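You operate a simulated robot arm through the tools that you are given. There is no shell and no other tool. Be economical: measure what you need, move in short steps, check, and stop when the job is done.

The job below is to be done with a simulated two-armed robot. You get a single attempt, and the scene is never put back.

Task
Pack the trackball mouse and web camera in the cable box and carry it to the white stool.
Fine: both stay upright in it; lid on before the carry; carry it in both hands. Set down upright: web camera.

It is judged by the outcome, as a careful person would: the job done as asked, and still so three seconds after it is handed in. It fails if anything else is knocked over, pushed out of place, dropped, spilled or broken. A push-on lid holds only when it is set on centred and level and pressed home; a screw cap is set on level and turned clockwise until tight.

Robot
Two 7-joint arms with two-finger parallel grippers on one trunk, on a base that drives. Base frame: it is fixed to the floor where the robot stands at the start and does not move with it; the origin is under the middle of the robot, x ahead of it, y to its left, z up. Units: m, rad, N and s.
The left shoulder is at the start at [-0.099, 0.119, 0.8], the right one opposite. With the tool pointing down near the work surface each hand reaches from about 0.1 to 0.32 m from the robot's upright axis, wherever it stands, measured 20 degrees to its own side. Places, roughly: inside the cable box [0.5, 0.1, 0.6]; seat of the white stool [0.3, 0.6, 0.4]. Payload 3.43 kg a hand.
Tool frame (each hand has its own): the origin (TCP) lies between the finger pads and is the grasp point; the fingertips stand 0.03 m ahead of it; z points along the fingers, y is the line along which they close. Largest opening 0.094 m; finger width 0.028, thickness 0.01; the body of the gripper, 0.05 by 0.096 m, starts 0.055 m behind the TCP.
Orientation is that of the tool frame in the base frame, as a unit quaternion [w, x, y, z]. With the fingers straight down and closing along the base's y, the tool's x points along the base's -x, its y along +y and its z along -z.

Tools
- The arms move only by the tool step_arm. It takes "left_deltas", "right_deltas" or both (then of equal length, played together; a hand with none holds still); each is a list of rows, each a list of 3 entries, a list of its own where there are three numbers: the shift along the base's x, y, z in units of 20 mm (1.0 is 20 mm), then the turn, a rotation vector about the base's x, y, z in units of 5 degrees (1.0 is 5 degrees), then the gripper command, from -1 (fully open) to 1 (shut), values between in proportion. In form: [[[x, y, z], [wx, wy, wz], gripper], ...]. A call has 1 to 20 rows; each row shifts and turns the commanded pose from where the row before left it. A call with a number of a shift or a turn outside -1 to 1 is refused whole. A row lasts 0.2 s, in which the tool goes at most 0.05 m and 0.15 rad; a call with a longer step from one row to the next is refused whole, and so is a gripper value outside its range. Where a pose cannot be reached the arm comes as near as it can. A force on the tool above 80 N (or 10 N above the force at the start of the call, whichever is more), or a blocked arm, ends the call early, and 0.2 s more pass. Each finger travels about 0.153 m/s and halts on what it meets, pressing with about 25 N; the grip force reading is that of the motor and also rises with nothing between the fingers. The clock runs only during rows and for 0.2 s after the last one: add rows that do not move to give the fingers time. It gives the time, the measured TCP pose, the force on the tool (base axes), the opening and the grip force at its end, in the units of the frame above (readings bear some noise), with the torque about the TCP (base axes, N m) and any sound that the robot's microphone picked up, and new pictures: "show" is both (left out), scene, wrist or none (wrist: the cameras of the hands that moved).
- Cameras (640 x 400 px; columns grow to the right, rows downward): "scene" is now at [0.0154, 0.031, 1.4929]; the picture's right is [0.47, -0.88, 0.00], its down [-0.76, -0.41, -0.51] and it looks along [0.45, 0.24, -0.86] (base axes); focal length 258 px, centre (320, 200). "left" rides on the left gripper at [0.076, -0.014, -0.102] in its tool frame; the picture's right is [0.18, 0.98, 0.00], its down [-0.75, 0.14, -0.64] and it looks along [-0.63, 0.12, 0.77] (tool axes); focal length 243 px, centre (320, 200). "right" rides on the right gripper at [0.076, 0.014, -0.102] in its tool frame; the picture's right is [-0.18, 0.98, 0.00], its down [-0.75, -0.14, -0.64] and it looks along [-0.63, -0.12, 0.77] (tool axes); focal length 243 px, centre (320, 200). There is no depth. A picture from a camera that has moved, and an enlarged one, comes with that camera's place and axes in the base frame and with its lens.
- lift_body(by): slides the trunk up (or, below 0, down) by that many m; the arms and the scene camera ride with it, the base frame stays. It gives what a move gives, with no picture.
- roll_base(legs): drives the robot by 1 to 6 legs, each [ahead, left, turn to the left] in m, m and rad, along the robot's own axes; the way and the turn of a leg run together, so that a leg with both is an arc; at most 1.5 m and 3.142 rad a leg. The arms and the cameras ride along, it lands a little off, and it stops where it bumps. It gives what a move gives, and a new picture of the scene camera.
- head_to(pan, tilt): turns the head with the scene camera to pan (to the left, within 2.496 rad either way) and tilt (down, from -0.506 to 1.204), counted from straight ahead of the robot. It gives what a move gives, and a new picture of the scene camera.
- inspect(camera, box): a new picture of the part [left, top, right, bottom] of that camera's present view, enlarged. No time passes.
- sign_off(): hands the job in; it is judged then, once.

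Work in short steps. Places have to be worked out from the pictures, the camera data and where the tool is seen: move nearer, look again, correct. Check each grasp and each placing, and mend what went wrong. You have 120 turns and 260 pictures in all, those below and enlarged ones among them. Open the grippers and draw the arms clear of the work before you hand the job in, unless the task says otherwise; then end with one line.

The tools are called after "Call:" as name(argument=value, ...) on one line, values as JSON. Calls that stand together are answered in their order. step_arm: Moves the arms, as the interface text tells. Its arguments: {"type":"object","properties":{"left_deltas":{"type":"array","items":{"type":"array"}},"right_deltas":{"type":"array","items":{"type":"array"}},"show":{"type":"string","enum":["both","scene","wrist","none"]}},"required":[]} The other tools are called the same way: lift_body (by) slides the trunk up or down; roll_base (legs) drives the base; head_to (pan, tilt) turns the head that bears the scene camera; inspect (camera, box) takes an enlarged picture of a part of a camera's view; sign_off () hands the job in.

At the start:

```text
time: 0.0
left_ee_pos: [0.3829, 0.195, 0.9486]
left_tool_rot: [0.0, -0.001, 1.0, 0.0]
left_ft_force: [0.2, -0.1, 0.1]
left_torque: [0.01, 0.0, 0.03]
left_gripper_width: 0.0941
left_gripper_force: 0.1
right_ee_pos: [0.3445, -0.1156, 1.0036]
right_tool_rot: [0.0, 0.0, 1.0, 0.001]
right_ft_force: [-0.4, -0.1, 0.5]
right_torque: [0.01, -0.01, -0.03]
right_gripper_width: 0.0938
right_gripper_force: 0.1
trunk travel left (down, up): [-0.225, 0.11]
robot x, y, heading: [-0.0022, -0.0032, -0.0]
head pan, tilt: [0.49, 1.04]
```

scene: 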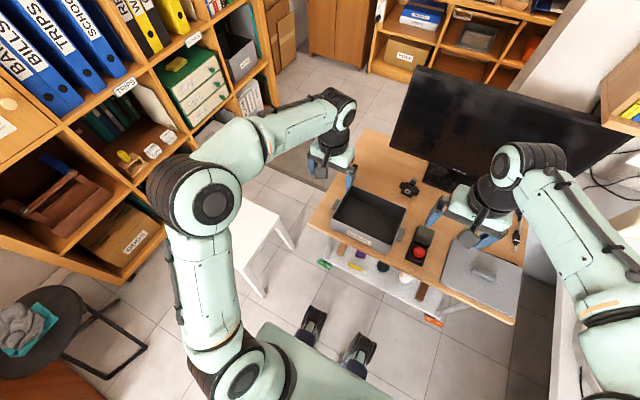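
right: 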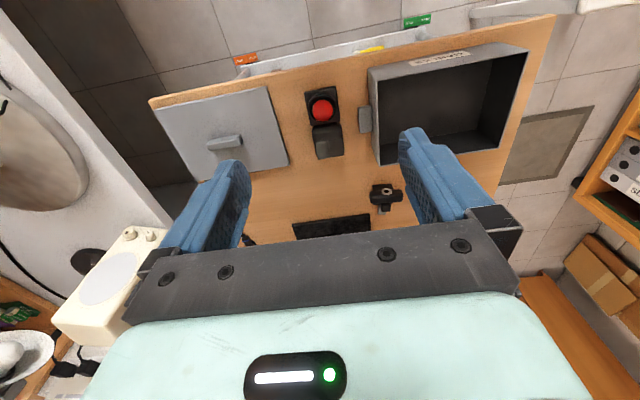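
left: 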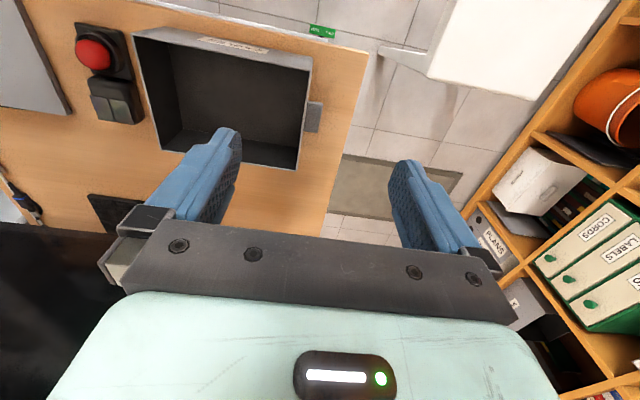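

The desk holds the box, lid, trackball and web camera. I enlarge the desk area to measure them.

Call:
inspect(camera="scene", box=[300, 130, 540, 330])

Call:
inspect(camera="right", box=[140, 0, 560, 260])

Call:
inspect(camera="left", box=[0, 0, 360, 225])

```text
2.00 times, centred on (420, 230) of scene
camera zoom: at [0.0154, 0.031, 1.4929], right [0.47, -0.88, 0.0], down [-0.76, -0.41, -0.51], along [0.45, 0.24, -0.86], focal length 517 px, centre (120, 140)
```

zoom: 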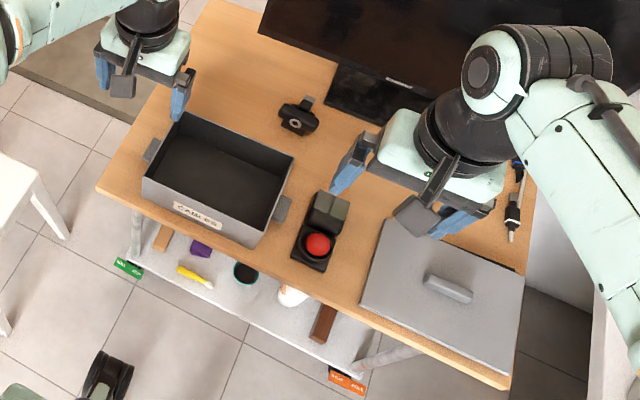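

```text
1.52 times, centred on (350, 130) of right
camera zoom: at [0.2685, -0.1021, 1.1058], right [0.18, 0.98, 0.0], down [0.75, -0.14, 0.64], along [0.63, -0.12, -0.77], focal length 370 px, centre (274, 307)
```

zoom: 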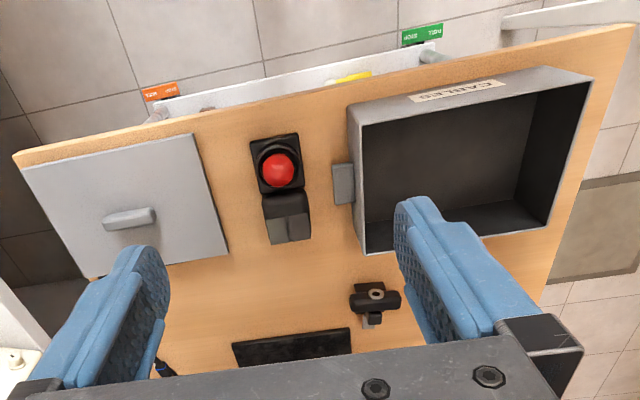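

```text
1.78 times, centred on (180, 112) of left
camera zoom: at [0.306, 0.1816, 1.051], right [-0.18, 0.98, 0.0], down [0.75, 0.14, 0.64], along [0.63, 0.12, -0.77], focal length 431 px, centre (569, 356)
```

zoom: 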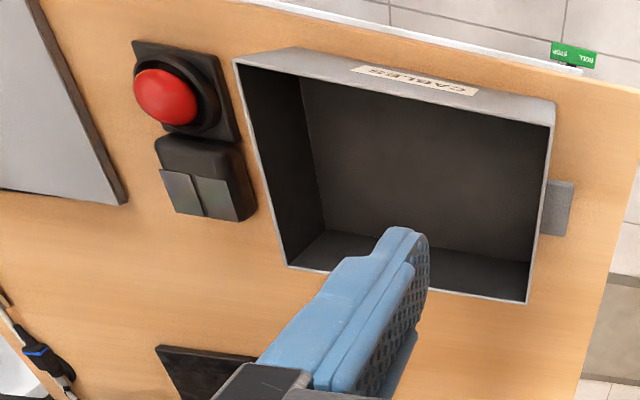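

Triangulating puts the box rim near z≈0.70, x 0.38–0.54, y −0.03–0.18, and the web camera near (0.645, −0.02). I look at the floor ahead and the stool before driving.

Call:
head_to(pan=0.0, tilt=1.2)

Call:
head_to(pan=1.1, tilt=0.95)

```text
time: 0.9
left_ee_pos: [0.3825, 0.1938, 0.9489]
left_tool_rot: [-0.001, 0.0, 1.0, 0.0]
left_ft_force: [0.6, 0.3, -0.4]
left_torque: [-0.02, -0.03, 0.02]
left_gripper_width: 0.0937
left_gripper_force: 0.1
right_ee_pos: [0.346, -0.1155, 1.0037]
right_tool_rot: [0.0, -0.001, 1.0, 0.0]
right_ft_force: [-0.3, -0.7, -0.3]
right_torque: [-0.01, 0.03, 0.0]
right_gripper_width: 0.0939
right_gripper_force: 0.1
trunk travel left (down, up): [-0.225, 0.11]
robot x, y, heading: [-0.0016, 0.0021, 0.008]
head pan, tilt: [0.0, 1.201]
camera scene: at [0.0121, -0.0005, 1.4831], right [0.0, -1.0, 0.0], down [-0.93, 0.0, -0.36], along [0.36, 0.0, -0.93], focal length 258 px, centre (320, 200)
```

scene: 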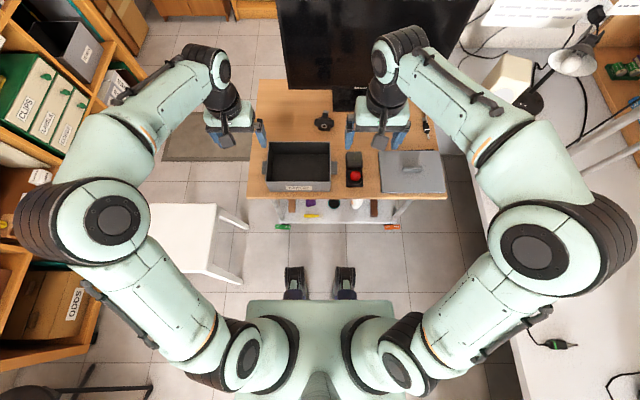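

```text
time: 2.3
left_ee_pos: [0.3834, 0.1928, 0.9496]
left_tool_rot: [0.001, 0.0, 1.0, 0.0]
left_ft_force: [-0.1, 0.8, -0.5]
left_torque: [0.03, 0.03, -0.04]
left_gripper_width: 0.0939
left_gripper_force: 0.0
right_ee_pos: [0.3453, -0.1158, 1.0045]
right_tool_rot: [0.001, 0.0, 1.0, 0.0]
right_ft_force: [-0.6, -0.2, -0.1]
right_torque: [-0.01, 0.01, 0.02]
right_gripper_width: 0.0942
right_gripper_force: 0.1
trunk travel left (down, up): [-0.225, 0.11]
robot x, y, heading: [0.002, 0.0015, 0.002]
head pan, tilt: [1.1, 0.949]
camera scene: at [-0.0108, 0.0641, 1.4992], right [0.89, -0.45, 0.0], down [-0.37, -0.72, -0.58], along [0.26, 0.52, -0.81], focal length 258 px, centre (320, 200)
```

scene: 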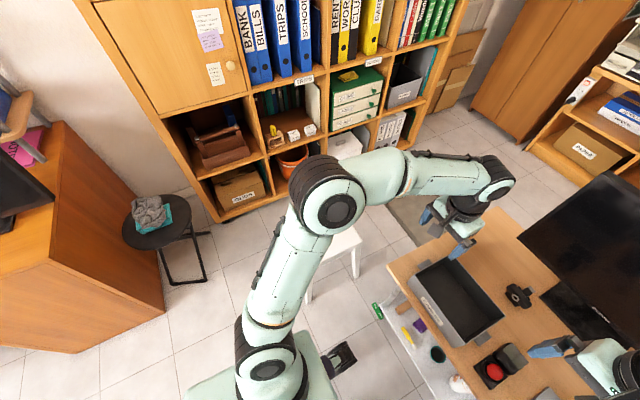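

Feet reach about x≈0.17 and the desk edge is at about 0.35. I drive 0.15 m ahead and look down at the desk.

Call:
roll_base(legs=[[0.14, 0, 0]])

Call:
head_to(pan=0.0, tilt=1.2)

Call:
inspect(camera="scene", box=[220, 100, 460, 300])

```text
time: 3.6
left_ee_pos: [0.5195, 0.1939, 0.9489]
left_tool_rot: [0.0, 0.0, 1.0, 0.0]
left_ft_force: [0.0, -0.4, -0.6]
left_torque: [-0.03, -0.02, -0.03]
left_gripper_width: 0.0942
left_gripper_force: 0.1
right_ee_pos: [0.4809, -0.1167, 1.0039]
right_tool_rot: [-0.001, 0.0, 1.0, 0.0]
right_ft_force: [0.5, -1.1, 0.6]
right_torque: [0.02, 0.03, -0.01]
right_gripper_width: 0.094
right_gripper_force: 0.1
trunk travel left (down, up): [-0.225, 0.11]
robot x, y, heading: [0.1375, -0.0029, -0.0]
head pan, tilt: [1.1, 0.949]
camera scene: at [0.1262, 0.0642, 1.4993], right [0.89, -0.45, 0.0], down [-0.37, -0.72, -0.58], along [0.26, 0.52, -0.81], focal length 258 px, centre (320, 200)
```

scene: 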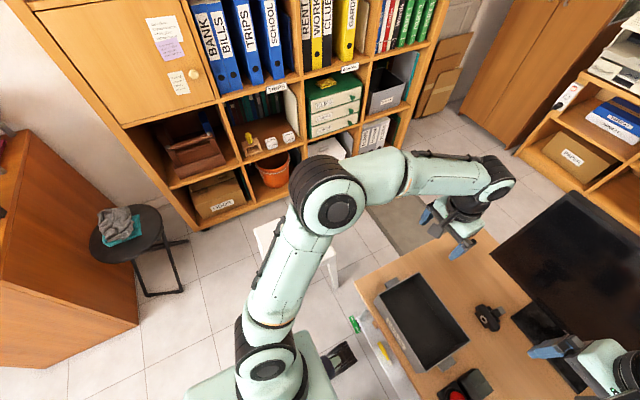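

```text
time: 4.9
left_ee_pos: [0.5193, 0.1932, 0.9487]
left_tool_rot: [0.0, 0.0, 1.0, 0.0]
left_ft_force: [-1.0, 0.2, 0.1]
left_torque: [-0.06, -0.04, -0.02]
left_gripper_width: 0.0939
left_gripper_force: 0.1
right_ee_pos: [0.4802, -0.1163, 1.0045]
right_tool_rot: [0.0, 0.0, 1.0, 0.0]
right_ft_force: [0.3, 0.4, 0.7]
right_torque: [-0.01, 0.02, -0.01]
right_gripper_width: 0.094
right_gripper_force: 0.1
trunk travel left (down, up): [-0.225, 0.11]
robot x, y, heading: [0.1368, -0.0001, 0.001]
head pan, tilt: [0.0, 1.201]
camera scene: at [0.1481, -0.0006, 1.4831], right [0.0, -1.0, 0.0], down [-0.93, 0.0, -0.36], along [0.36, 0.0, -0.93], focal length 258 px, centre (320, 200)
```

scene: 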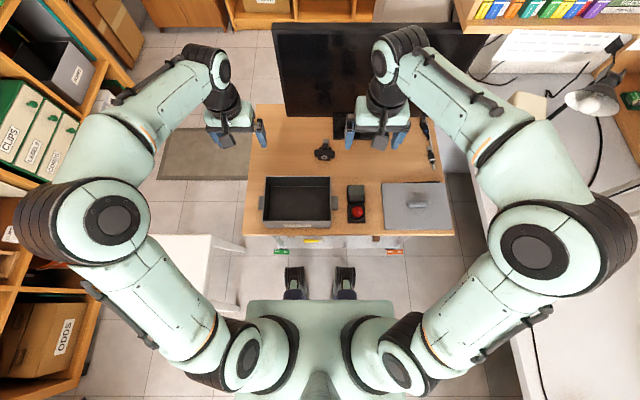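

```text
2.00 times, centred on (340, 200) of scene
camera zoom: at [0.1481, -0.0006, 1.4831], right [0.0, -1.0, 0.0], down [-0.93, 0.0, -0.36], along [0.36, 0.0, -0.93], focal length 517 px, centre (280, 200)
```

zoom: 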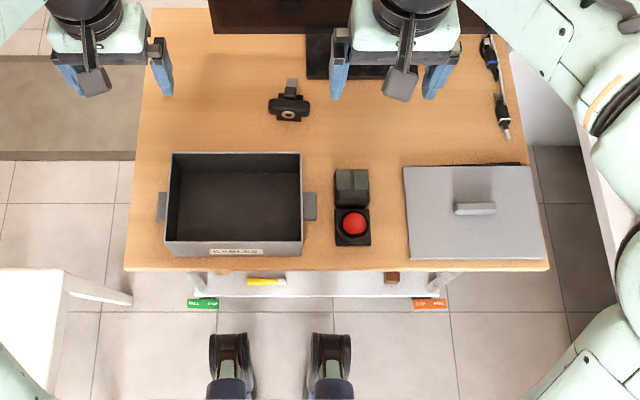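

Now I have: box centre ≈(0.459, 0.073), lid centre ≈(0.456, −0.333) with its handle along y, trackball about x 0.40–0.52, y −0.123. I lower the right hand over the trackball for a closer look.

Call:
step_arm(right_deltas=[[[-0.5, -0.15, -1], [0, 0, 0], -1], [[-0.5, -0.15, -1], [0, 0, 0], -1], [[0, 0, -1], [0, 0, 0], -1], [[0, 0, -1], [0, 0, 0], -1], [[0, 0, -1], [0, 0, 0], -1], [[0, 0, -1], [0, 0, 0], -1], [[0, 0, -1], [0, 0, 0], -1], [[0, 0, -1], [0, 0, 0], -1], [[0, 0, -1], [0, 0, 0], -1], [[0, 0, -1], [0, 0, 0], -1]], show="both")

Call:
inspect(camera="left", box=[0, 0, 400, 250])

```text
time: 7.1
left_ee_pos: [0.5198, 0.1938, 0.949]
left_tool_rot: [0.0, 0.0, 1.0, 0.0]
left_ft_force: [0.0, 0.4, 0.2]
left_torque: [0.01, 0.0, 0.01]
left_gripper_width: 0.0939
left_gripper_force: 0.1
right_ee_pos: [0.4603, -0.1223, 0.803]
right_tool_rot: [0.0, 0.0, 1.0, -0.001]
right_ft_force: [-0.9, -0.2, 0.1]
right_torque: [0.0, 0.03, 0.02]
right_gripper_width: 0.0942
right_gripper_force: 0.1
trunk travel left (down, up): [-0.225, 0.11]
robot x, y, heading: [0.1364, 0.0003, -0.004]
head pan, tilt: [0.0, 1.201]
camera scene: at [0.1484, -0.0006, 1.4831], right [0.0, -1.0, 0.0], down [-0.93, 0.0, -0.36], along [0.36, 0.0, -0.93], focal length 258 px, centre (320, 200)
camera right: at [0.3842, -0.1088, 0.9052], right [0.18, 0.98, 0.0], down [0.75, -0.14, 0.64], along [0.63, -0.12, -0.77], focal length 243 px, centre (320, 200)
```

scene: 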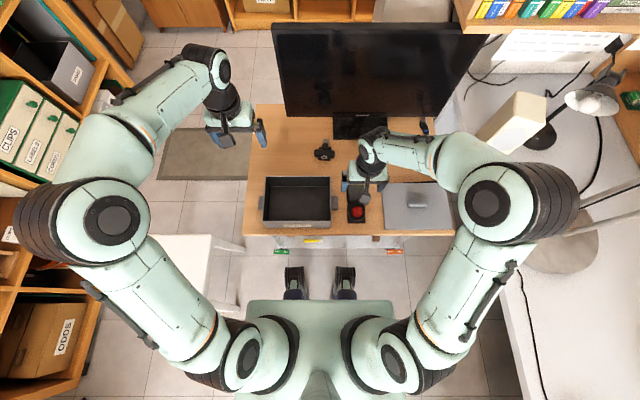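
right: 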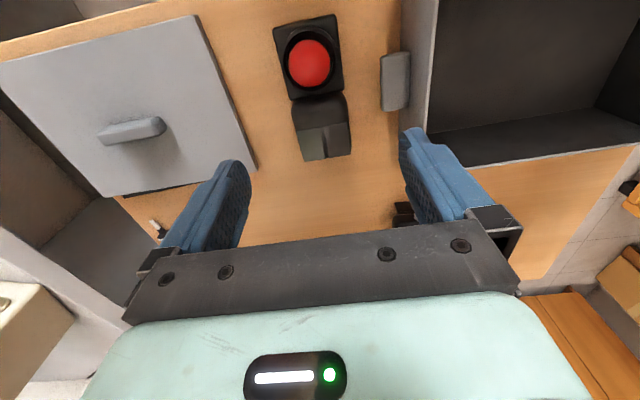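

```text
1.60 times, centred on (200, 125) of left
camera zoom: at [0.4423, 0.1815, 1.051], right [-0.18, 0.98, 0.0], down [0.75, 0.14, 0.64], along [0.63, 0.12, -0.77], focal length 388 px, centre (512, 320)
```

zoom: 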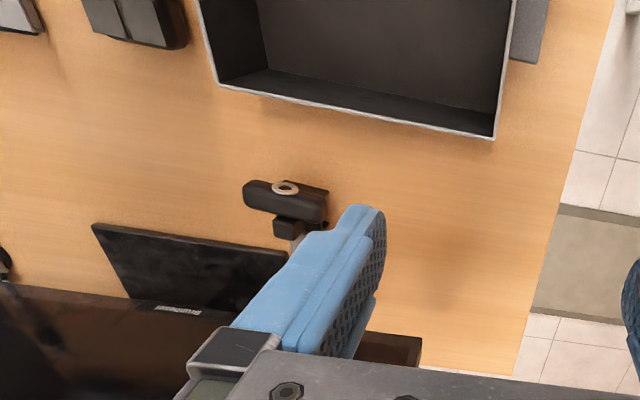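

The trackball's centre is at about (0.465, −0.128), long axis close to x. I shift over it, lower to z≈0.70 and check from both wrist cameras.

Call:
step_arm(right_deltas=[[[0, -0.3, -1], [0, 0, 0], -1], [[0, 0, -1], [0, 0, 0], -1], [[0, 0, -1], [0, 0, 0], -1], [[0, 0, -1], [0, 0, 0], -1], [[0, 0, -0.9], [0, 0, 0], -1]], show="wrist")

Call:
inspect(camera="scene", box=[320, 140, 400, 190])

Call:
inspect(camera="left", box=[0, 0, 160, 100])

```text
time: 8.3
left_ee_pos: [0.519, 0.1943, 0.9497]
left_tool_rot: [0.0, 0.0, 1.0, 0.0]
left_ft_force: [-0.3, -0.5, 0.6]
left_torque: [0.0, -0.04, 0.0]
left_gripper_width: 0.0938
left_gripper_force: 0.2
right_ee_pos: [0.4612, -0.1281, 0.7033]
right_tool_rot: [-0.001, 0.0, 1.0, 0.0]
right_ft_force: [-0.3, -0.2, -0.7]
right_torque: [-0.03, -0.02, -0.02]
right_gripper_width: 0.0939
right_gripper_force: 0.1
trunk travel left (down, up): [-0.225, 0.11]
robot x, y, heading: [0.1354, 0.0011, -0.0]
head pan, tilt: [0.0, 1.201]
camera right: at [0.385, -0.1138, 0.8064], right [0.18, 0.98, 0.0], down [0.75, -0.14, 0.64], along [0.63, -0.12, -0.77], focal length 243 px, centre (320, 200)
```

right: 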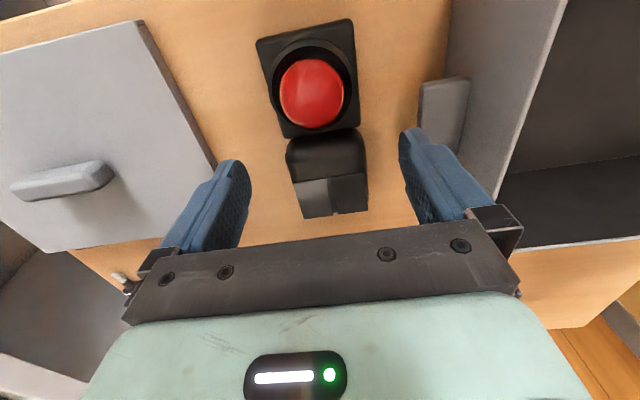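

```text
8.00 times, centred on (360, 165) of scene
camera zoom: at [0.1483, -0.0006, 1.4831], right [0.0, -1.0, 0.0], down [-0.93, 0.0, -0.36], along [0.36, 0.0, -0.93], focal length 2068 px, centre (0, 480)
```

zoom: 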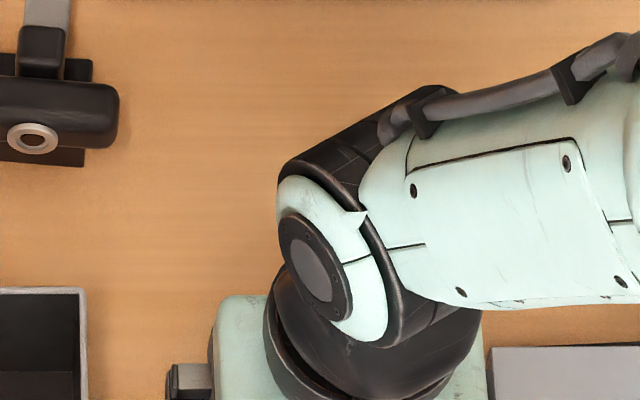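

```text
4.00 times, centred on (80, 50) of left
camera zoom: at [0.4423, 0.1815, 1.051], right [-0.18, 0.98, 0.0], down [0.75, 0.14, 0.64], along [0.63, 0.12, -0.77], focal length 970 px, centre (1280, 800)
```

zoom: 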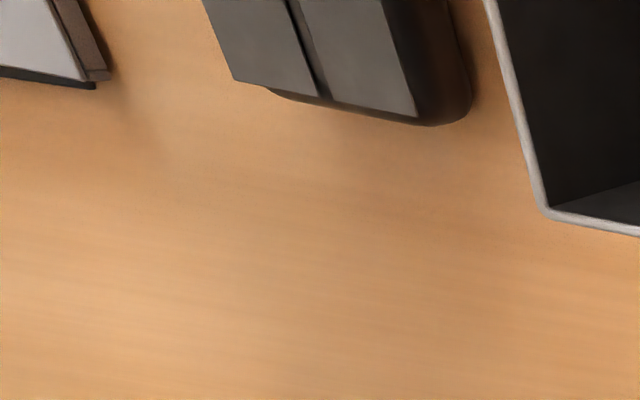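

The trackball lies between the fingers, midline y≈−0.127. I lower to about z≈0.669 and close.

Call:
step_arm(right_deltas=[[[0, 0.05, -0.9], [0, 0, 0], -1], [[0, 0, -0.8], [0, 0, 0], -1]], show="wrist")

```text
time: 8.9
left_ee_pos: [0.5191, 0.1934, 0.9501]
left_tool_rot: [0.0, 0.0, 1.0, 0.0]
left_ft_force: [0.2, 0.8, 0.0]
left_torque: [0.0, -0.01, -0.01]
left_gripper_width: 0.0939
left_gripper_force: 0.1
right_ee_pos: [0.4617, -0.1271, 0.6717]
right_tool_rot: [0.001, 0.001, 1.0, -0.001]
right_ft_force: [0.3, -1.0, 0.1]
right_torque: [0.02, 0.02, 0.01]
right_gripper_width: 0.094
right_gripper_force: 0.1
trunk travel left (down, up): [-0.225, 0.11]
robot x, y, heading: [0.1356, -0.0013, -0.002]
head pan, tilt: [0.0, 1.201]
camera right: at [0.3853, -0.1139, 0.7737], right [0.18, 0.98, 0.0], down [0.75, -0.14, 0.64], along [0.63, -0.12, -0.77], focal length 243 px, centre (320, 200)
```

right: 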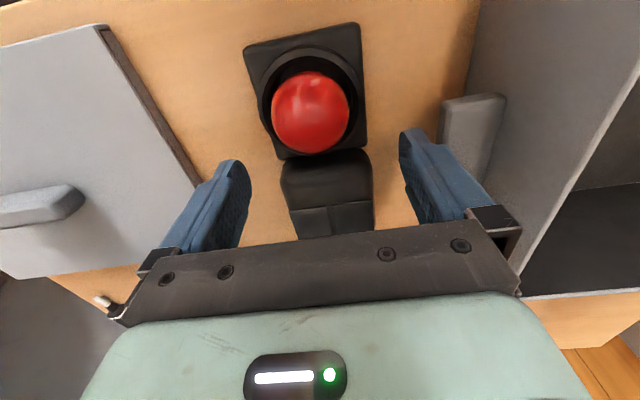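

Well centred. I go down a little more and close the fingers.

Call:
step_arm(right_deltas=[[[0, 0, -0.35], [0, 0, 0], -1], [[0, 0, 0], [0, 0, 0], 0.2], [[0, 0, 0], [0, 0, 0], 0.6], [[0, 0, 0], [0, 0, 0], 1], [[0, 0, 0], [0, 0, 0], 1]], show="wrist")

```text
time: 10.1
left_ee_pos: [0.5196, 0.1941, 0.949]
left_tool_rot: [0.0, 0.0, 1.0, 0.001]
left_ft_force: [0.7, -0.9, -0.1]
left_torque: [0.01, -0.01, -0.02]
left_gripper_width: 0.0942
left_gripper_force: 0.0
right_ee_pos: [0.4609, -0.1267, 0.6643]
right_tool_rot: [0.0, 0.0, 1.0, 0.0]
right_ft_force: [0.2, 0.5, -0.3]
right_torque: [-0.03, -0.04, -0.01]
right_gripper_width: 0.0612
right_gripper_force: 25.2
trunk travel left (down, up): [-0.225, 0.11]
robot x, y, heading: [0.1346, 0.0004, 0.005]
head pan, tilt: [0.0, 1.201]
camera right: at [0.385, -0.1133, 0.7667], right [0.18, 0.98, 0.0], down [0.75, -0.14, 0.64], along [0.63, -0.12, -0.77], focal length 243 px, centre (320, 200)
```

right: 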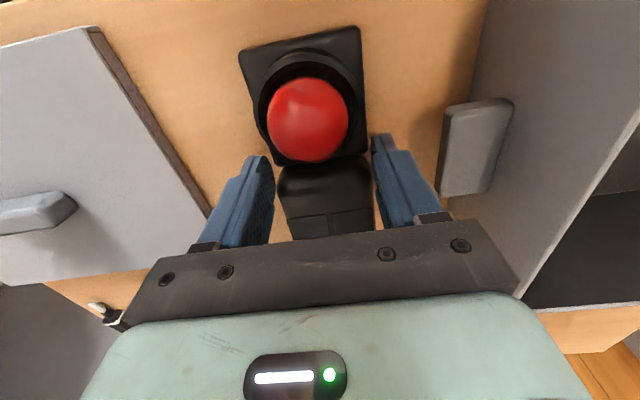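

Gripped at 0.061. I lift straight up 0.12 m and check the hold.

Call:
step_arm(right_deltas=[[[0, 0, 0.5], [0, 0, 0], 1], [[0, 0, 1], [0, 0, 0], 1], [[0, 0, 1], [0, 0, 0], 1], [[0, 0, 1], [0, 0, 0], 1], [[0, 0, 1], [0, 0, 0], 1], [[0, 0, 1], [0, 0, 0], 1], [[0, 0, 0.5], [0, 0, 0], 1]], show="both")

Call:
inspect(camera="left", box=[0, 0, 360, 225])

```text
time: 11.7
left_ee_pos: [0.5189, 0.194, 0.9498]
left_tool_rot: [0.001, 0.0, 1.0, 0.0]
left_ft_force: [0.4, 0.7, 0.4]
left_torque: [-0.05, -0.02, -0.02]
left_gripper_width: 0.0937
left_gripper_force: 0.0
right_ee_pos: [0.4591, -0.1267, 0.7841]
right_tool_rot: [0.0, 0.0, 1.0, 0.0]
right_ft_force: [0.0, 0.1, -1.5]
right_torque: [0.0, 0.01, 0.03]
right_gripper_width: 0.0614
right_gripper_force: 25.1
trunk travel left (down, up): [-0.225, 0.11]
robot x, y, heading: [0.1362, 0.0025, -0.001]
head pan, tilt: [0.0, 1.201]
camera scene: at [0.1481, -0.0007, 1.483], right [0.0, -1.0, 0.0], down [-0.93, 0.0, -0.36], along [0.36, 0.0, -0.93], focal length 258 px, centre (320, 200)
camera right: at [0.3837, -0.1136, 0.8877], right [0.18, 0.98, 0.0], down [0.75, -0.14, 0.64], along [0.63, -0.12, -0.77], focal length 243 px, centre (320, 200)
```

scene: 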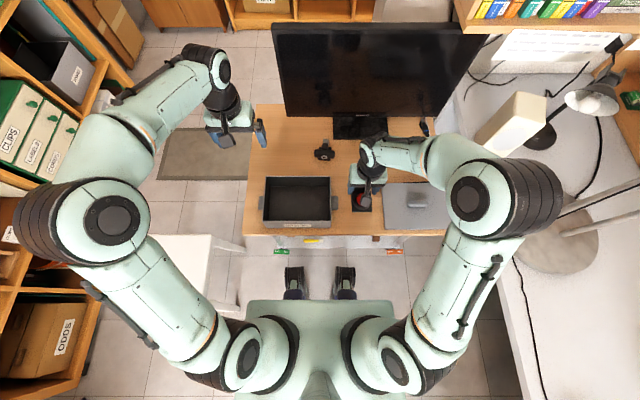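
right: 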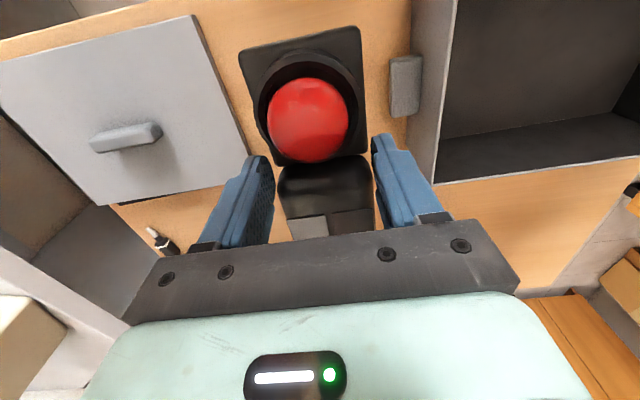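

```text
1.78 times, centred on (180, 112) of left
camera zoom: at [0.4421, 0.1815, 1.0511], right [-0.18, 0.98, 0.0], down [0.75, 0.14, 0.64], along [0.63, 0.12, -0.77], focal length 431 px, centre (569, 356)
```

zoom: 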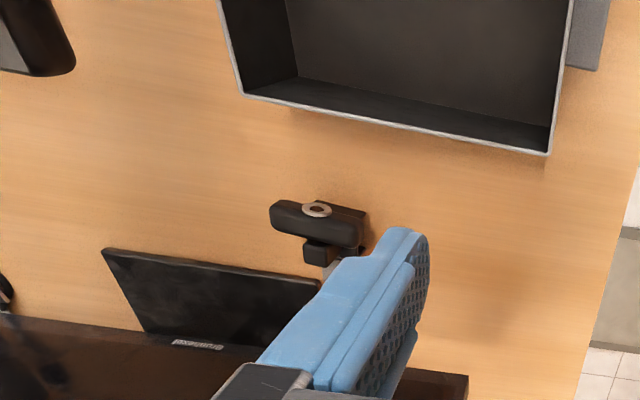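

Held securely. I carry it over the right part of the box (y≈0.03).

Call:
step_arm(right_deltas=[[[-0.03, 0.98, 0], [0, 0, 0], 1], [[-0.03, 0.98, 0], [0, 0, 0], 1], [[-0.03, 0.98, 0], [0, 0, 0], 1], [[-0.03, 0.98, 0], [0, 0, 0], 1], [[-0.03, 0.98, 0], [0, 0, 0], 1], [[-0.03, 0.98, 0], [0, 0, 0], 1], [[0, 0.98, 0], [0, 0, 0], 1], [[0, 0.98, 0], [0, 0, 0], 1]], show="both")

Call:
inspect(camera="left", box=[0, 0, 400, 250])

Call:
inspect(camera="scene", box=[240, 150, 400, 250])

```text
time: 13.5
left_ee_pos: [0.52, 0.1941, 0.9497]
left_tool_rot: [0.001, -0.001, 1.0, 0.0]
left_ft_force: [0.2, -0.5, -0.2]
left_torque: [0.02, -0.01, 0.0]
left_gripper_width: 0.0939
left_gripper_force: 0.0
right_ee_pos: [0.4559, 0.0307, 0.7831]
right_tool_rot: [0.0, 0.0, 1.0, 0.0]
right_ft_force: [0.3, 0.2, -2.2]
right_torque: [-0.04, -0.02, -0.02]
right_gripper_width: 0.0615
right_gripper_force: 25.7
trunk travel left (down, up): [-0.225, 0.11]
robot x, y, heading: [0.133, -0.0033, -0.005]
head pan, tilt: [0.0, 1.201]
camera scene: at [0.1482, -0.0002, 1.4831], right [0.0, -1.0, 0.0], down [-0.93, 0.0, -0.36], along [0.36, 0.0, -0.93], focal length 258 px, centre (320, 200)
camera right: at [0.3806, 0.0449, 0.8853], right [0.18, 0.98, 0.0], down [0.75, -0.14, 0.64], along [0.63, -0.12, -0.77], focal length 243 px, centre (320, 200)
```

scene: 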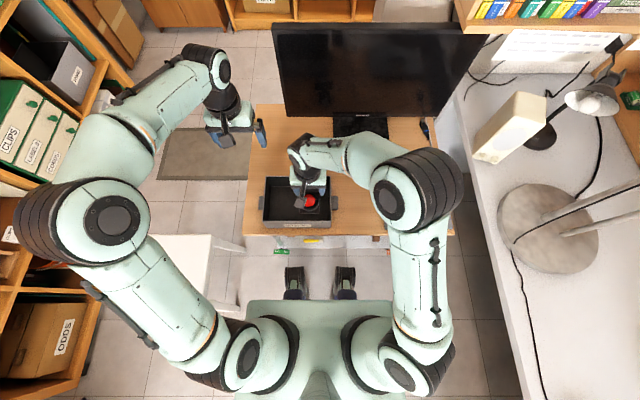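
right: 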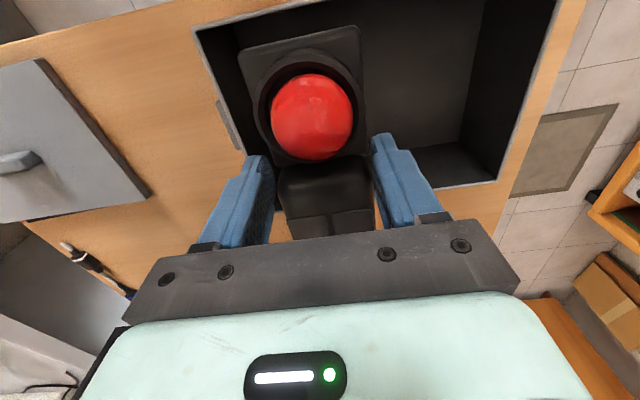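

```text
1.60 times, centred on (200, 125) of left
camera zoom: at [0.4422, 0.1818, 1.051], right [-0.18, 0.98, 0.0], down [0.75, 0.14, 0.64], along [0.63, 0.12, -0.77], focal length 388 px, centre (512, 320)
```

zoom: 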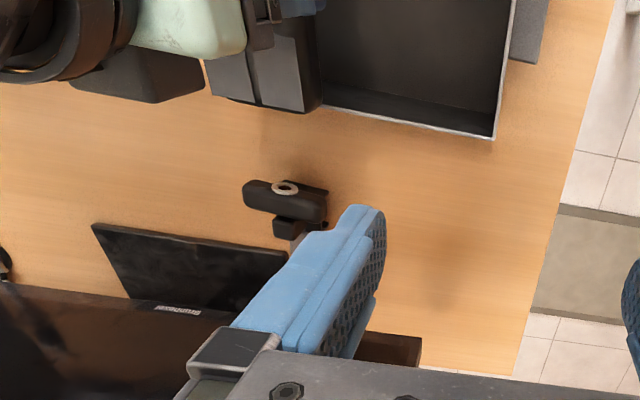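

```text
4.00 times, centred on (320, 200) of scene
camera zoom: at [0.1482, -0.0002, 1.4831], right [0.0, -1.0, 0.0], down [-0.93, 0.0, -0.36], along [0.36, 0.0, -0.93], focal length 1034 px, centre (320, 200)
```

zoom: 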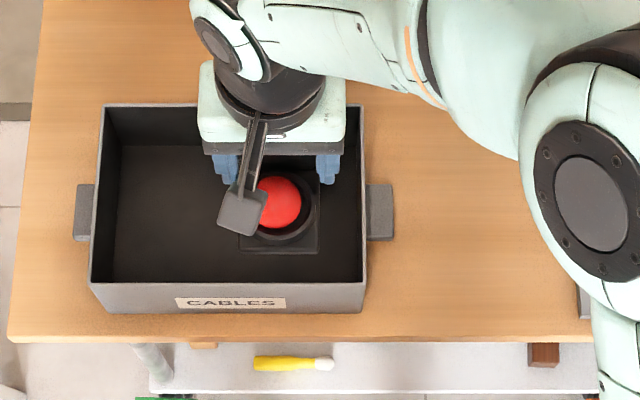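

The trackball is over the box; x clearance is a few millimetres at each end. I lower until its bottom is just above the rim and check alignment.

Call:
step_arm(right_deltas=[[[0.05, 0, -0.7], [0, 0, 0], 1], [[0.05, 0, -0.5], [0, 0, 0], 1]], show="wrist")

Call:
inspect(camera="scene", box=[270, 165, 350, 215])

Call:
inspect(camera="left", box=[80, 0, 240, 100])

```text
time: 14.1
left_ee_pos: [0.5198, 0.1936, 0.9505]
left_tool_rot: [0.0, 0.0, 1.0, 0.0]
left_ft_force: [0.6, 0.5, 0.1]
left_torque: [0.02, 0.01, 0.03]
left_gripper_width: 0.0936
left_gripper_force: 0.0
right_ee_pos: [0.4592, 0.0318, 0.7605]
right_tool_rot: [0.0, 0.0, 1.0, 0.0]
right_ft_force: [-0.6, 0.3, -0.8]
right_torque: [-0.01, 0.02, -0.04]
right_gripper_width: 0.0611
right_gripper_force: 25.1
trunk travel left (down, up): [-0.225, 0.11]
robot x, y, heading: [0.1342, 0.0004, -0.001]
head pan, tilt: [0.0, 1.201]
camera right: at [0.3833, 0.0439, 0.8628], right [0.18, 0.98, 0.0], down [0.75, -0.14, 0.64], along [0.63, -0.12, -0.77], focal length 243 px, centre (320, 200)
```

right: 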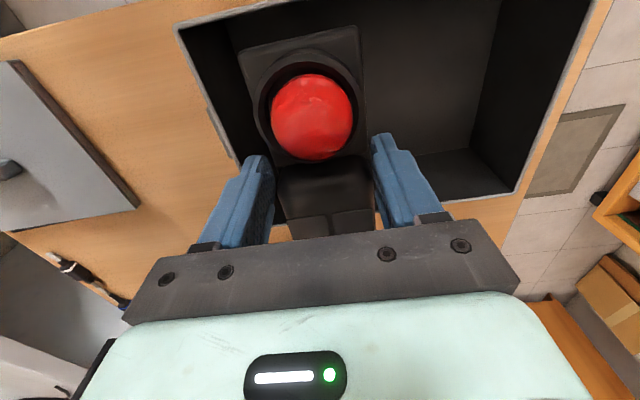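

```text
8.00 times, centred on (310, 190) of scene
camera zoom: at [0.1483, -0.0007, 1.4831], right [0.0, -1.0, 0.0], down [-0.93, 0.0, -0.36], along [0.36, 0.0, -0.93], focal length 2068 px, centre (400, 280)
```

zoom: 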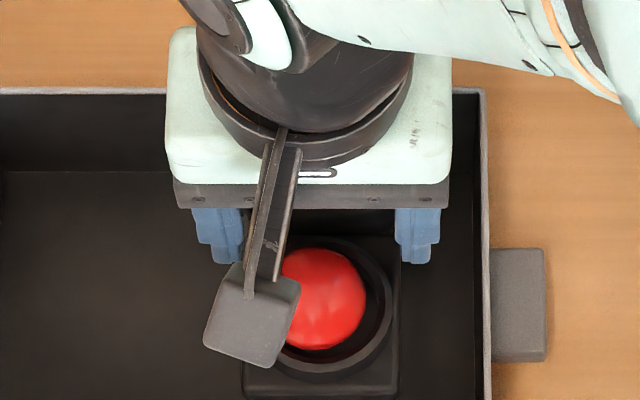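

```text
4.00 times, centred on (160, 50) of left
camera zoom: at [0.4422, 0.1814, 1.051], right [-0.18, 0.98, 0.0], down [0.75, 0.14, 0.64], along [0.63, 0.12, -0.77], focal length 970 px, centre (960, 800)
```

zoom: 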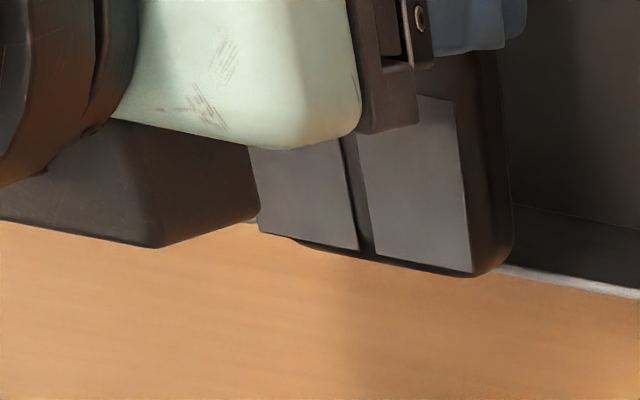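

The far end is a bit closer to its wall than the near end. I shift back 4 mm and lower into the box, watching the force.

Call:
step_arm(right_deltas=[[[-0.2, 0, 0], [0, 0, 0], 1], [[0, 0, -0.7], [0, 0, 0], 1], [[0, 0, -0.7], [0, 0, 0], 1], [[0, 0, -0.7], [0, 0, 0], 1]], show="wrist")

Call:
inspect(camera="scene", box=[270, 175, 350, 225])

Call:
inspect(camera="left", box=[80, 0, 240, 100])

```text
time: 15.1
left_ee_pos: [0.5196, 0.1942, 0.9487]
left_tool_rot: [0.0, 0.0, 1.0, 0.0]
left_ft_force: [0.0, 0.3, 0.1]
left_torque: [0.0, 0.01, 0.0]
left_gripper_width: 0.0939
left_gripper_force: 0.1
right_ee_pos: [0.4539, 0.0289, 0.717]
right_tool_rot: [-0.001, 0.001, 1.0, 0.0]
right_ft_force: [-0.7, -0.1, -1.9]
right_torque: [0.03, 0.01, 0.01]
right_gripper_width: 0.0613
right_gripper_force: 25.2
trunk travel left (down, up): [-0.225, 0.11]
robot x, y, heading: [0.1372, 0.001, 0.001]
head pan, tilt: [0.0, 1.201]
camera right: at [0.3784, 0.0426, 0.8193], right [0.19, 0.98, 0.0], down [0.75, -0.14, 0.64], along [0.63, -0.12, -0.77], focal length 243 px, centre (320, 200)
```

right: 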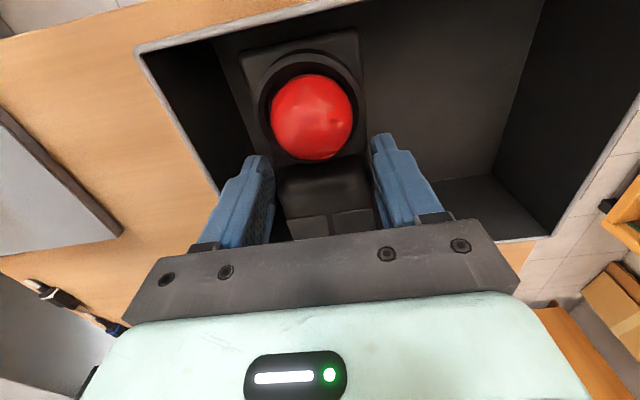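

```text
8.00 times, centred on (310, 200) of scene
camera zoom: at [0.1484, -0.0005, 1.4831], right [0.0, -1.0, 0.0], down [-0.93, 0.0, -0.36], along [0.36, 0.0, -0.93], focal length 2068 px, centre (400, 200)
```

zoom: 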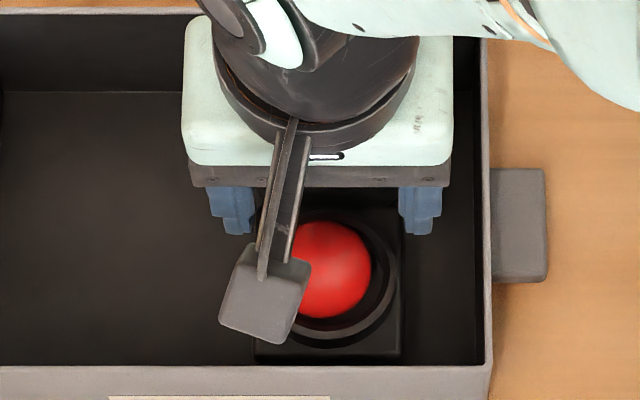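

```text
4.00 times, centred on (160, 50) of left
camera zoom: at [0.4423, 0.1816, 1.051], right [-0.18, 0.98, 0.0], down [0.75, 0.14, 0.64], along [0.63, 0.12, -0.77], focal length 970 px, centre (960, 800)
```

zoom: 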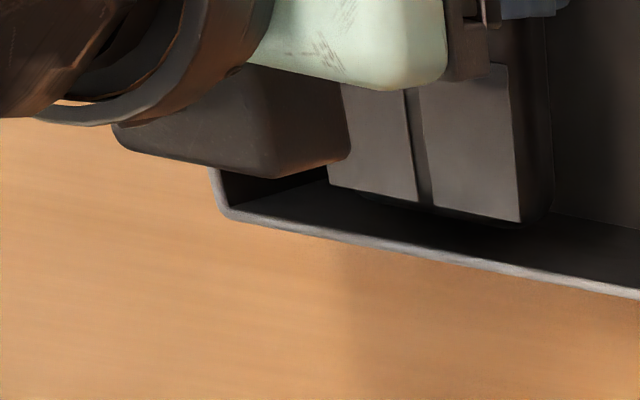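

Both ends are clear inside the box. I continue down towards the floor.

Call:
step_arm(right_deltas=[[[0, 0, -0.7], [0, 0, 0], 1], [[0, 0, -0.7], [0, 0, 0], 1], [[0, 0, -0.5], [0, 0, 0], 1], [[0, 0, -0.2], [0, 0, 0], 1]], show="none")

Call:
inspect(camera="left", box=[80, 0, 240, 100])

Call:
inspect(camera="right", box=[160, 0, 480, 200])

```text
time: 16.1
left_ee_pos: [0.5193, 0.1938, 0.9491]
left_tool_rot: [0.001, -0.001, 1.0, 0.001]
left_ft_force: [0.1, -0.3, -0.3]
left_torque: [0.0, -0.02, 0.0]
left_gripper_width: 0.0938
left_gripper_force: 0.0
right_ee_pos: [0.455, 0.0291, 0.6766]
right_tool_rot: [-0.001, 0.0, 1.0, 0.0]
right_ft_force: [0.3, 0.2, -1.1]
right_torque: [0.01, 0.03, 0.01]
right_gripper_width: 0.0616
right_gripper_force: 24.7
trunk travel left (down, up): [-0.225, 0.11]
robot x, y, heading: [0.1374, 0.0043, 0.002]
head pan, tilt: [0.0, 1.201]
```

```text
4.00 times, centred on (160, 50) of left
camera zoom: at [0.4422, 0.1815, 1.051], right [-0.18, 0.98, 0.0], down [0.75, 0.14, 0.64], along [0.63, 0.12, -0.77], focal length 970 px, centre (960, 800)
```

zoom: 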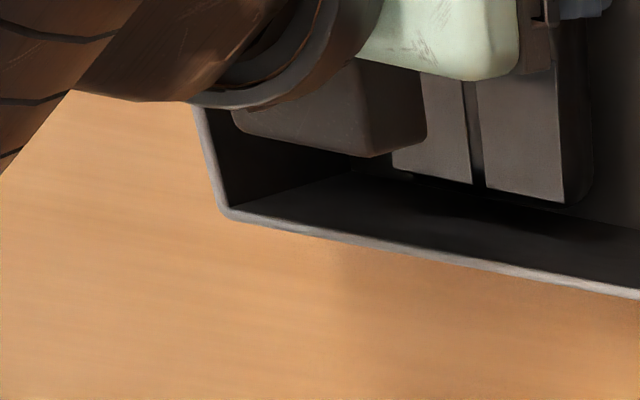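

```text
2.00 times, centred on (320, 100) of right
camera zoom: at [0.3792, 0.043, 0.7782], right [0.18, 0.98, 0.0], down [0.75, -0.14, 0.64], along [0.63, -0.12, -0.77], focal length 485 px, centre (320, 400)
```

zoom: 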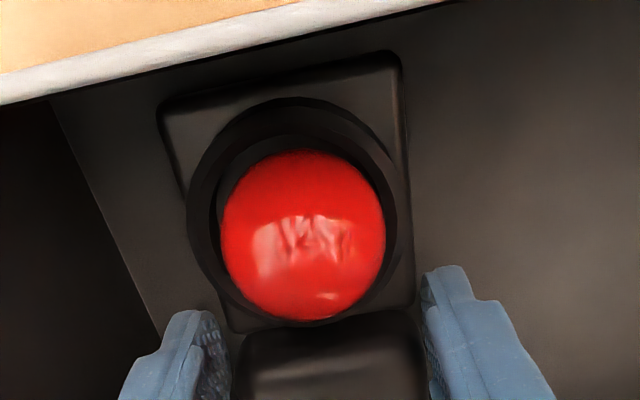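

Not yet touching. I creep down in 2 mm rows until the force rises.

Call:
step_arm(right_deltas=[[[0, 0, -0.12], [0, 0, 0], 1], [[0, 0, -0.12], [0, 0, 0], 1], [[0, 0, -0.12], [0, 0, 0], 1]], show="none")

```text
time: 16.9
left_ee_pos: [0.5197, 0.1939, 0.9484]
left_tool_rot: [0.0, 0.0, 1.0, -0.001]
left_ft_force: [0.2, 0.2, 0.9]
left_torque: [-0.02, -0.01, 0.0]
left_gripper_width: 0.0938
left_gripper_force: 0.2
right_ee_pos: [0.4553, 0.0294, 0.6699]
right_tool_rot: [0.0, 0.001, 1.0, 0.0]
right_ft_force: [0.5, 0.4, -1.3]
right_torque: [-0.02, 0.03, -0.02]
right_gripper_width: 0.0614
right_gripper_force: 25.1
trunk travel left (down, up): [-0.225, 0.11]
robot x, y, heading: [0.1342, -0.0009, -0.002]
head pan, tilt: [0.0, 1.201]
```

Call:
step_arm(right_deltas=[[[0, 0, -0.1], [0, 0, 0], 1], [[0, 0, -0.1], [0, 0, 0], 1], [[0, 0, 0], [0, 0, 0], 1]], show="none")

```text
time: 17.7
left_ee_pos: [0.5176, 0.1934, 0.9512]
left_tool_rot: [0.001, 0.0, 1.0, 0.001]
left_ft_force: [0.7, -0.4, -0.5]
left_torque: [0.01, 0.02, 0.02]
left_gripper_width: 0.0939
left_gripper_force: 0.0
right_ee_pos: [0.4551, 0.0291, 0.6677]
right_tool_rot: [0.002, 0.001, 1.0, 0.001]
right_ft_force: [-3.8, -8.6, 38.3]
right_torque: [-0.33, -0.24, -0.1]
right_gripper_width: 0.0615
right_gripper_force: 25.2
trunk travel left (down, up): [-0.225, 0.11]
robot x, y, heading: [0.1355, 0.0002, -0.002]
head pan, tilt: [0.0, 1.201]
```

Contact with the floor at z≈0.668. I ease off, open only slightly, and rise clear.

Call:
step_arm(right_deltas=[[[0, 0, 0.08], [0, 0, 0], 1], [[0, 0, 0], [0, 0, 0], -0.55], [[0, 0, 0], [0, 0, 0], -0.55], [[0, 0, 0.5], [0, 0, 0], -0.55], [[0, 0, 1], [0, 0, 0], -0.55], [[0, 0, 1], [0, 0, 0], -0.55], [[0, 0, 1], [0, 0, 0], -0.55], [[0, 0, 1], [0, 0, 0], -1], [[0, 0, 1], [0, 0, 0], -1], [[0, 0, 1], [0, 0, 0], -1]], show="wrist")

Call:
inspect(camera="left", box=[0, 0, 400, 250])

```text
time: 19.9
left_ee_pos: [0.5189, 0.1939, 0.949]
left_tool_rot: [-0.001, 0.001, 1.0, 0.0]
left_ft_force: [0.3, 0.0, -0.6]
left_torque: [0.0, -0.02, 0.0]
left_gripper_width: 0.094
left_gripper_force: 0.0
right_ee_pos: [0.454, 0.0288, 0.7978]
right_tool_rot: [-0.001, 0.001, 1.0, 0.001]
right_ft_force: [-0.4, 0.2, 0.0]
right_torque: [0.01, -0.02, -0.02]
right_gripper_width: 0.0938
right_gripper_force: 0.1
trunk travel left (down, up): [-0.225, 0.11]
robot x, y, heading: [0.1355, -0.0017, -0.002]
head pan, tilt: [0.0, 1.201]
camera right: at [0.378, 0.0428, 0.8994], right [0.18, 0.98, 0.0], down [0.75, -0.14, 0.64], along [0.63, -0.12, -0.77], focal length 243 px, centre (320, 200)
```

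right: 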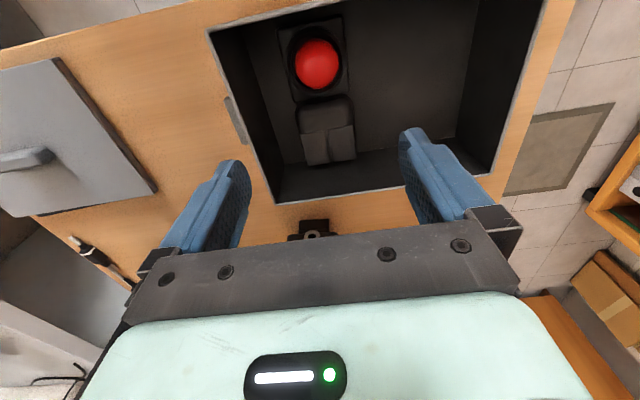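

```text
1.60 times, centred on (200, 125) of left
camera zoom: at [0.442, 0.1814, 1.0511], right [-0.18, 0.98, 0.0], down [0.75, 0.14, 0.64], along [0.63, 0.12, -0.77], focal length 388 px, centre (512, 320)
```

zoom: 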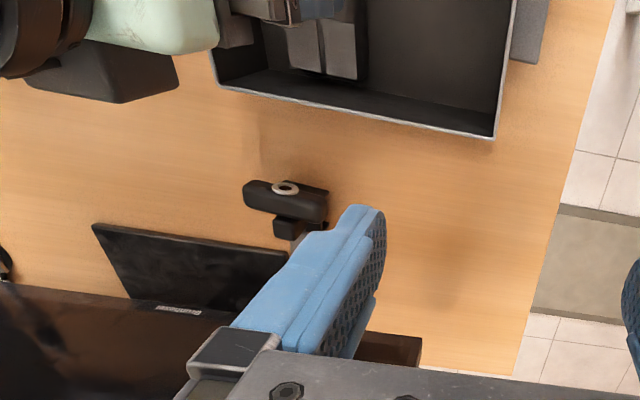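

The trackball sits upright in the box. Now I bring the right hand towards the web camera (≈(0.66, −0.02)) to look at it closely and test reach.

Call:
step_arm(right_deltas=[[[0.9, -0.5, 0.3], [0, 0, 0], -1], [[0.9, -0.5, 0.3], [0, 0, 0], -1], [[0.9, -0.5, 0], [0, 0, 0], -1], [[0.9, -0.5, 0], [0, 0, 0], -1], [[0.9, -0.4, 0], [0, 0, 0], -1], [[0.9, 0, 0], [0, 0, 0], -1]], show="both")

Call:
inspect(camera="scene", box=[270, 90, 430, 190])

```text
time: 21.3
left_ee_pos: [0.5201, 0.1942, 0.9493]
left_tool_rot: [-0.001, 0.0, 1.0, 0.0]
left_ft_force: [0.8, -0.5, -0.6]
left_torque: [0.0, -0.01, 0.0]
left_gripper_width: 0.094
left_gripper_force: 0.1
right_ee_pos: [0.562, -0.0172, 0.8098]
right_tool_rot: [0.0, 0.0, 1.0, 0.001]
right_ft_force: [-0.3, -0.1, 0.2]
right_torque: [0.01, 0.03, -0.02]
right_gripper_width: 0.0939
right_gripper_force: 0.2
trunk travel left (down, up): [-0.225, 0.11]
robot x, y, heading: [0.1372, -0.0008, -0.003]
head pan, tilt: [0.0, 1.201]
camera scene: at [0.1485, -0.0005, 1.4831], right [0.0, -1.0, 0.0], down [-0.93, 0.0, -0.36], along [0.36, 0.0, -0.93], focal length 258 px, centre (320, 200)
camera right: at [0.4866, -0.0037, 0.9123], right [0.18, 0.98, 0.0], down [0.75, -0.14, 0.64], along [0.63, -0.12, -0.77], focal length 243 px, centre (320, 200)
```

scene: 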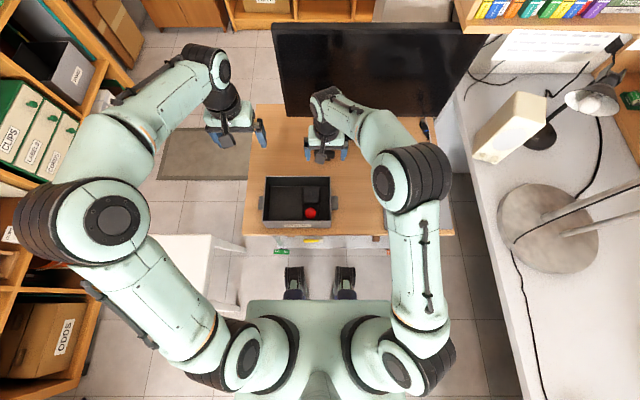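
right: 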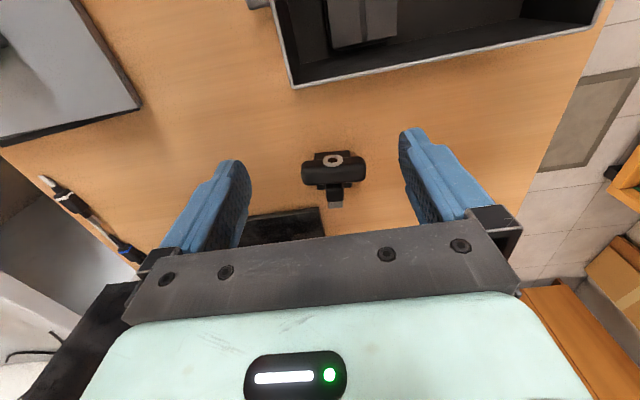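

```text
4.00 times, centred on (350, 140) of scene
camera zoom: at [0.1485, -0.0005, 1.4831], right [0.0, -1.0, 0.0], down [-0.93, 0.0, -0.36], along [0.36, 0.0, -0.93], focal length 1034 px, centre (200, 440)
```

zoom: 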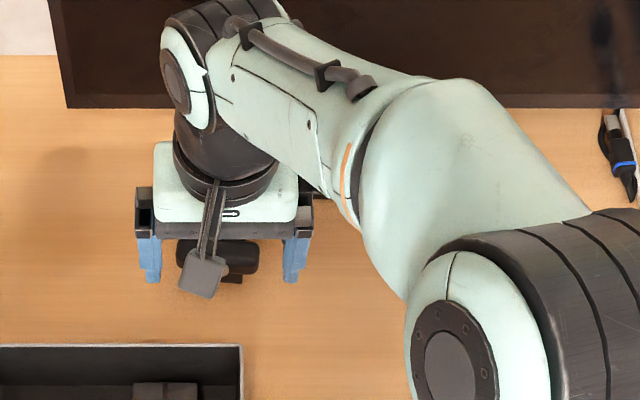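

Reach is fine here. I enlarge the web camera in this view.

Call:
inspect(camera="right", box=[280, 135, 392, 215])

Call:
inspect(camera="left", box=[130, 90, 258, 170])

```text
5.00 times, centred on (336, 175) of right
camera zoom: at [0.4866, -0.0037, 0.9123], right [0.18, 0.98, 0.0], down [0.75, -0.14, 0.64], along [0.63, -0.12, -0.77], focal length 1213 px, centre (240, 325)
```

zoom: 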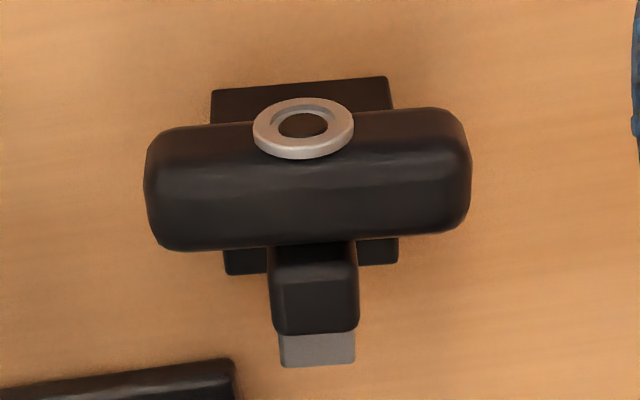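

```text
5.00 times, centred on (194, 130) of left
camera zoom: at [0.4424, 0.1816, 1.051], right [-0.18, 0.98, 0.0], down [0.75, 0.14, 0.64], along [0.63, 0.12, -0.77], focal length 1213 px, centre (950, 550)
```

zoom: 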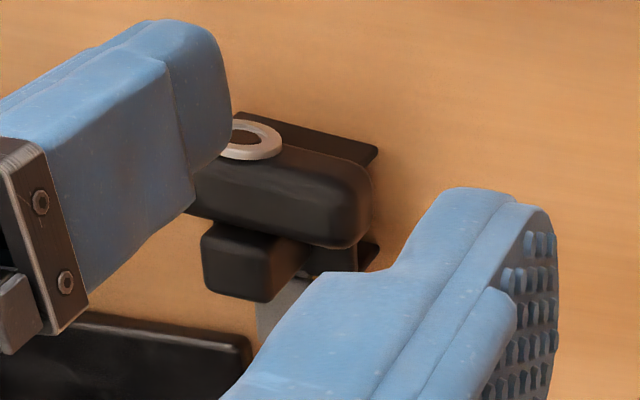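

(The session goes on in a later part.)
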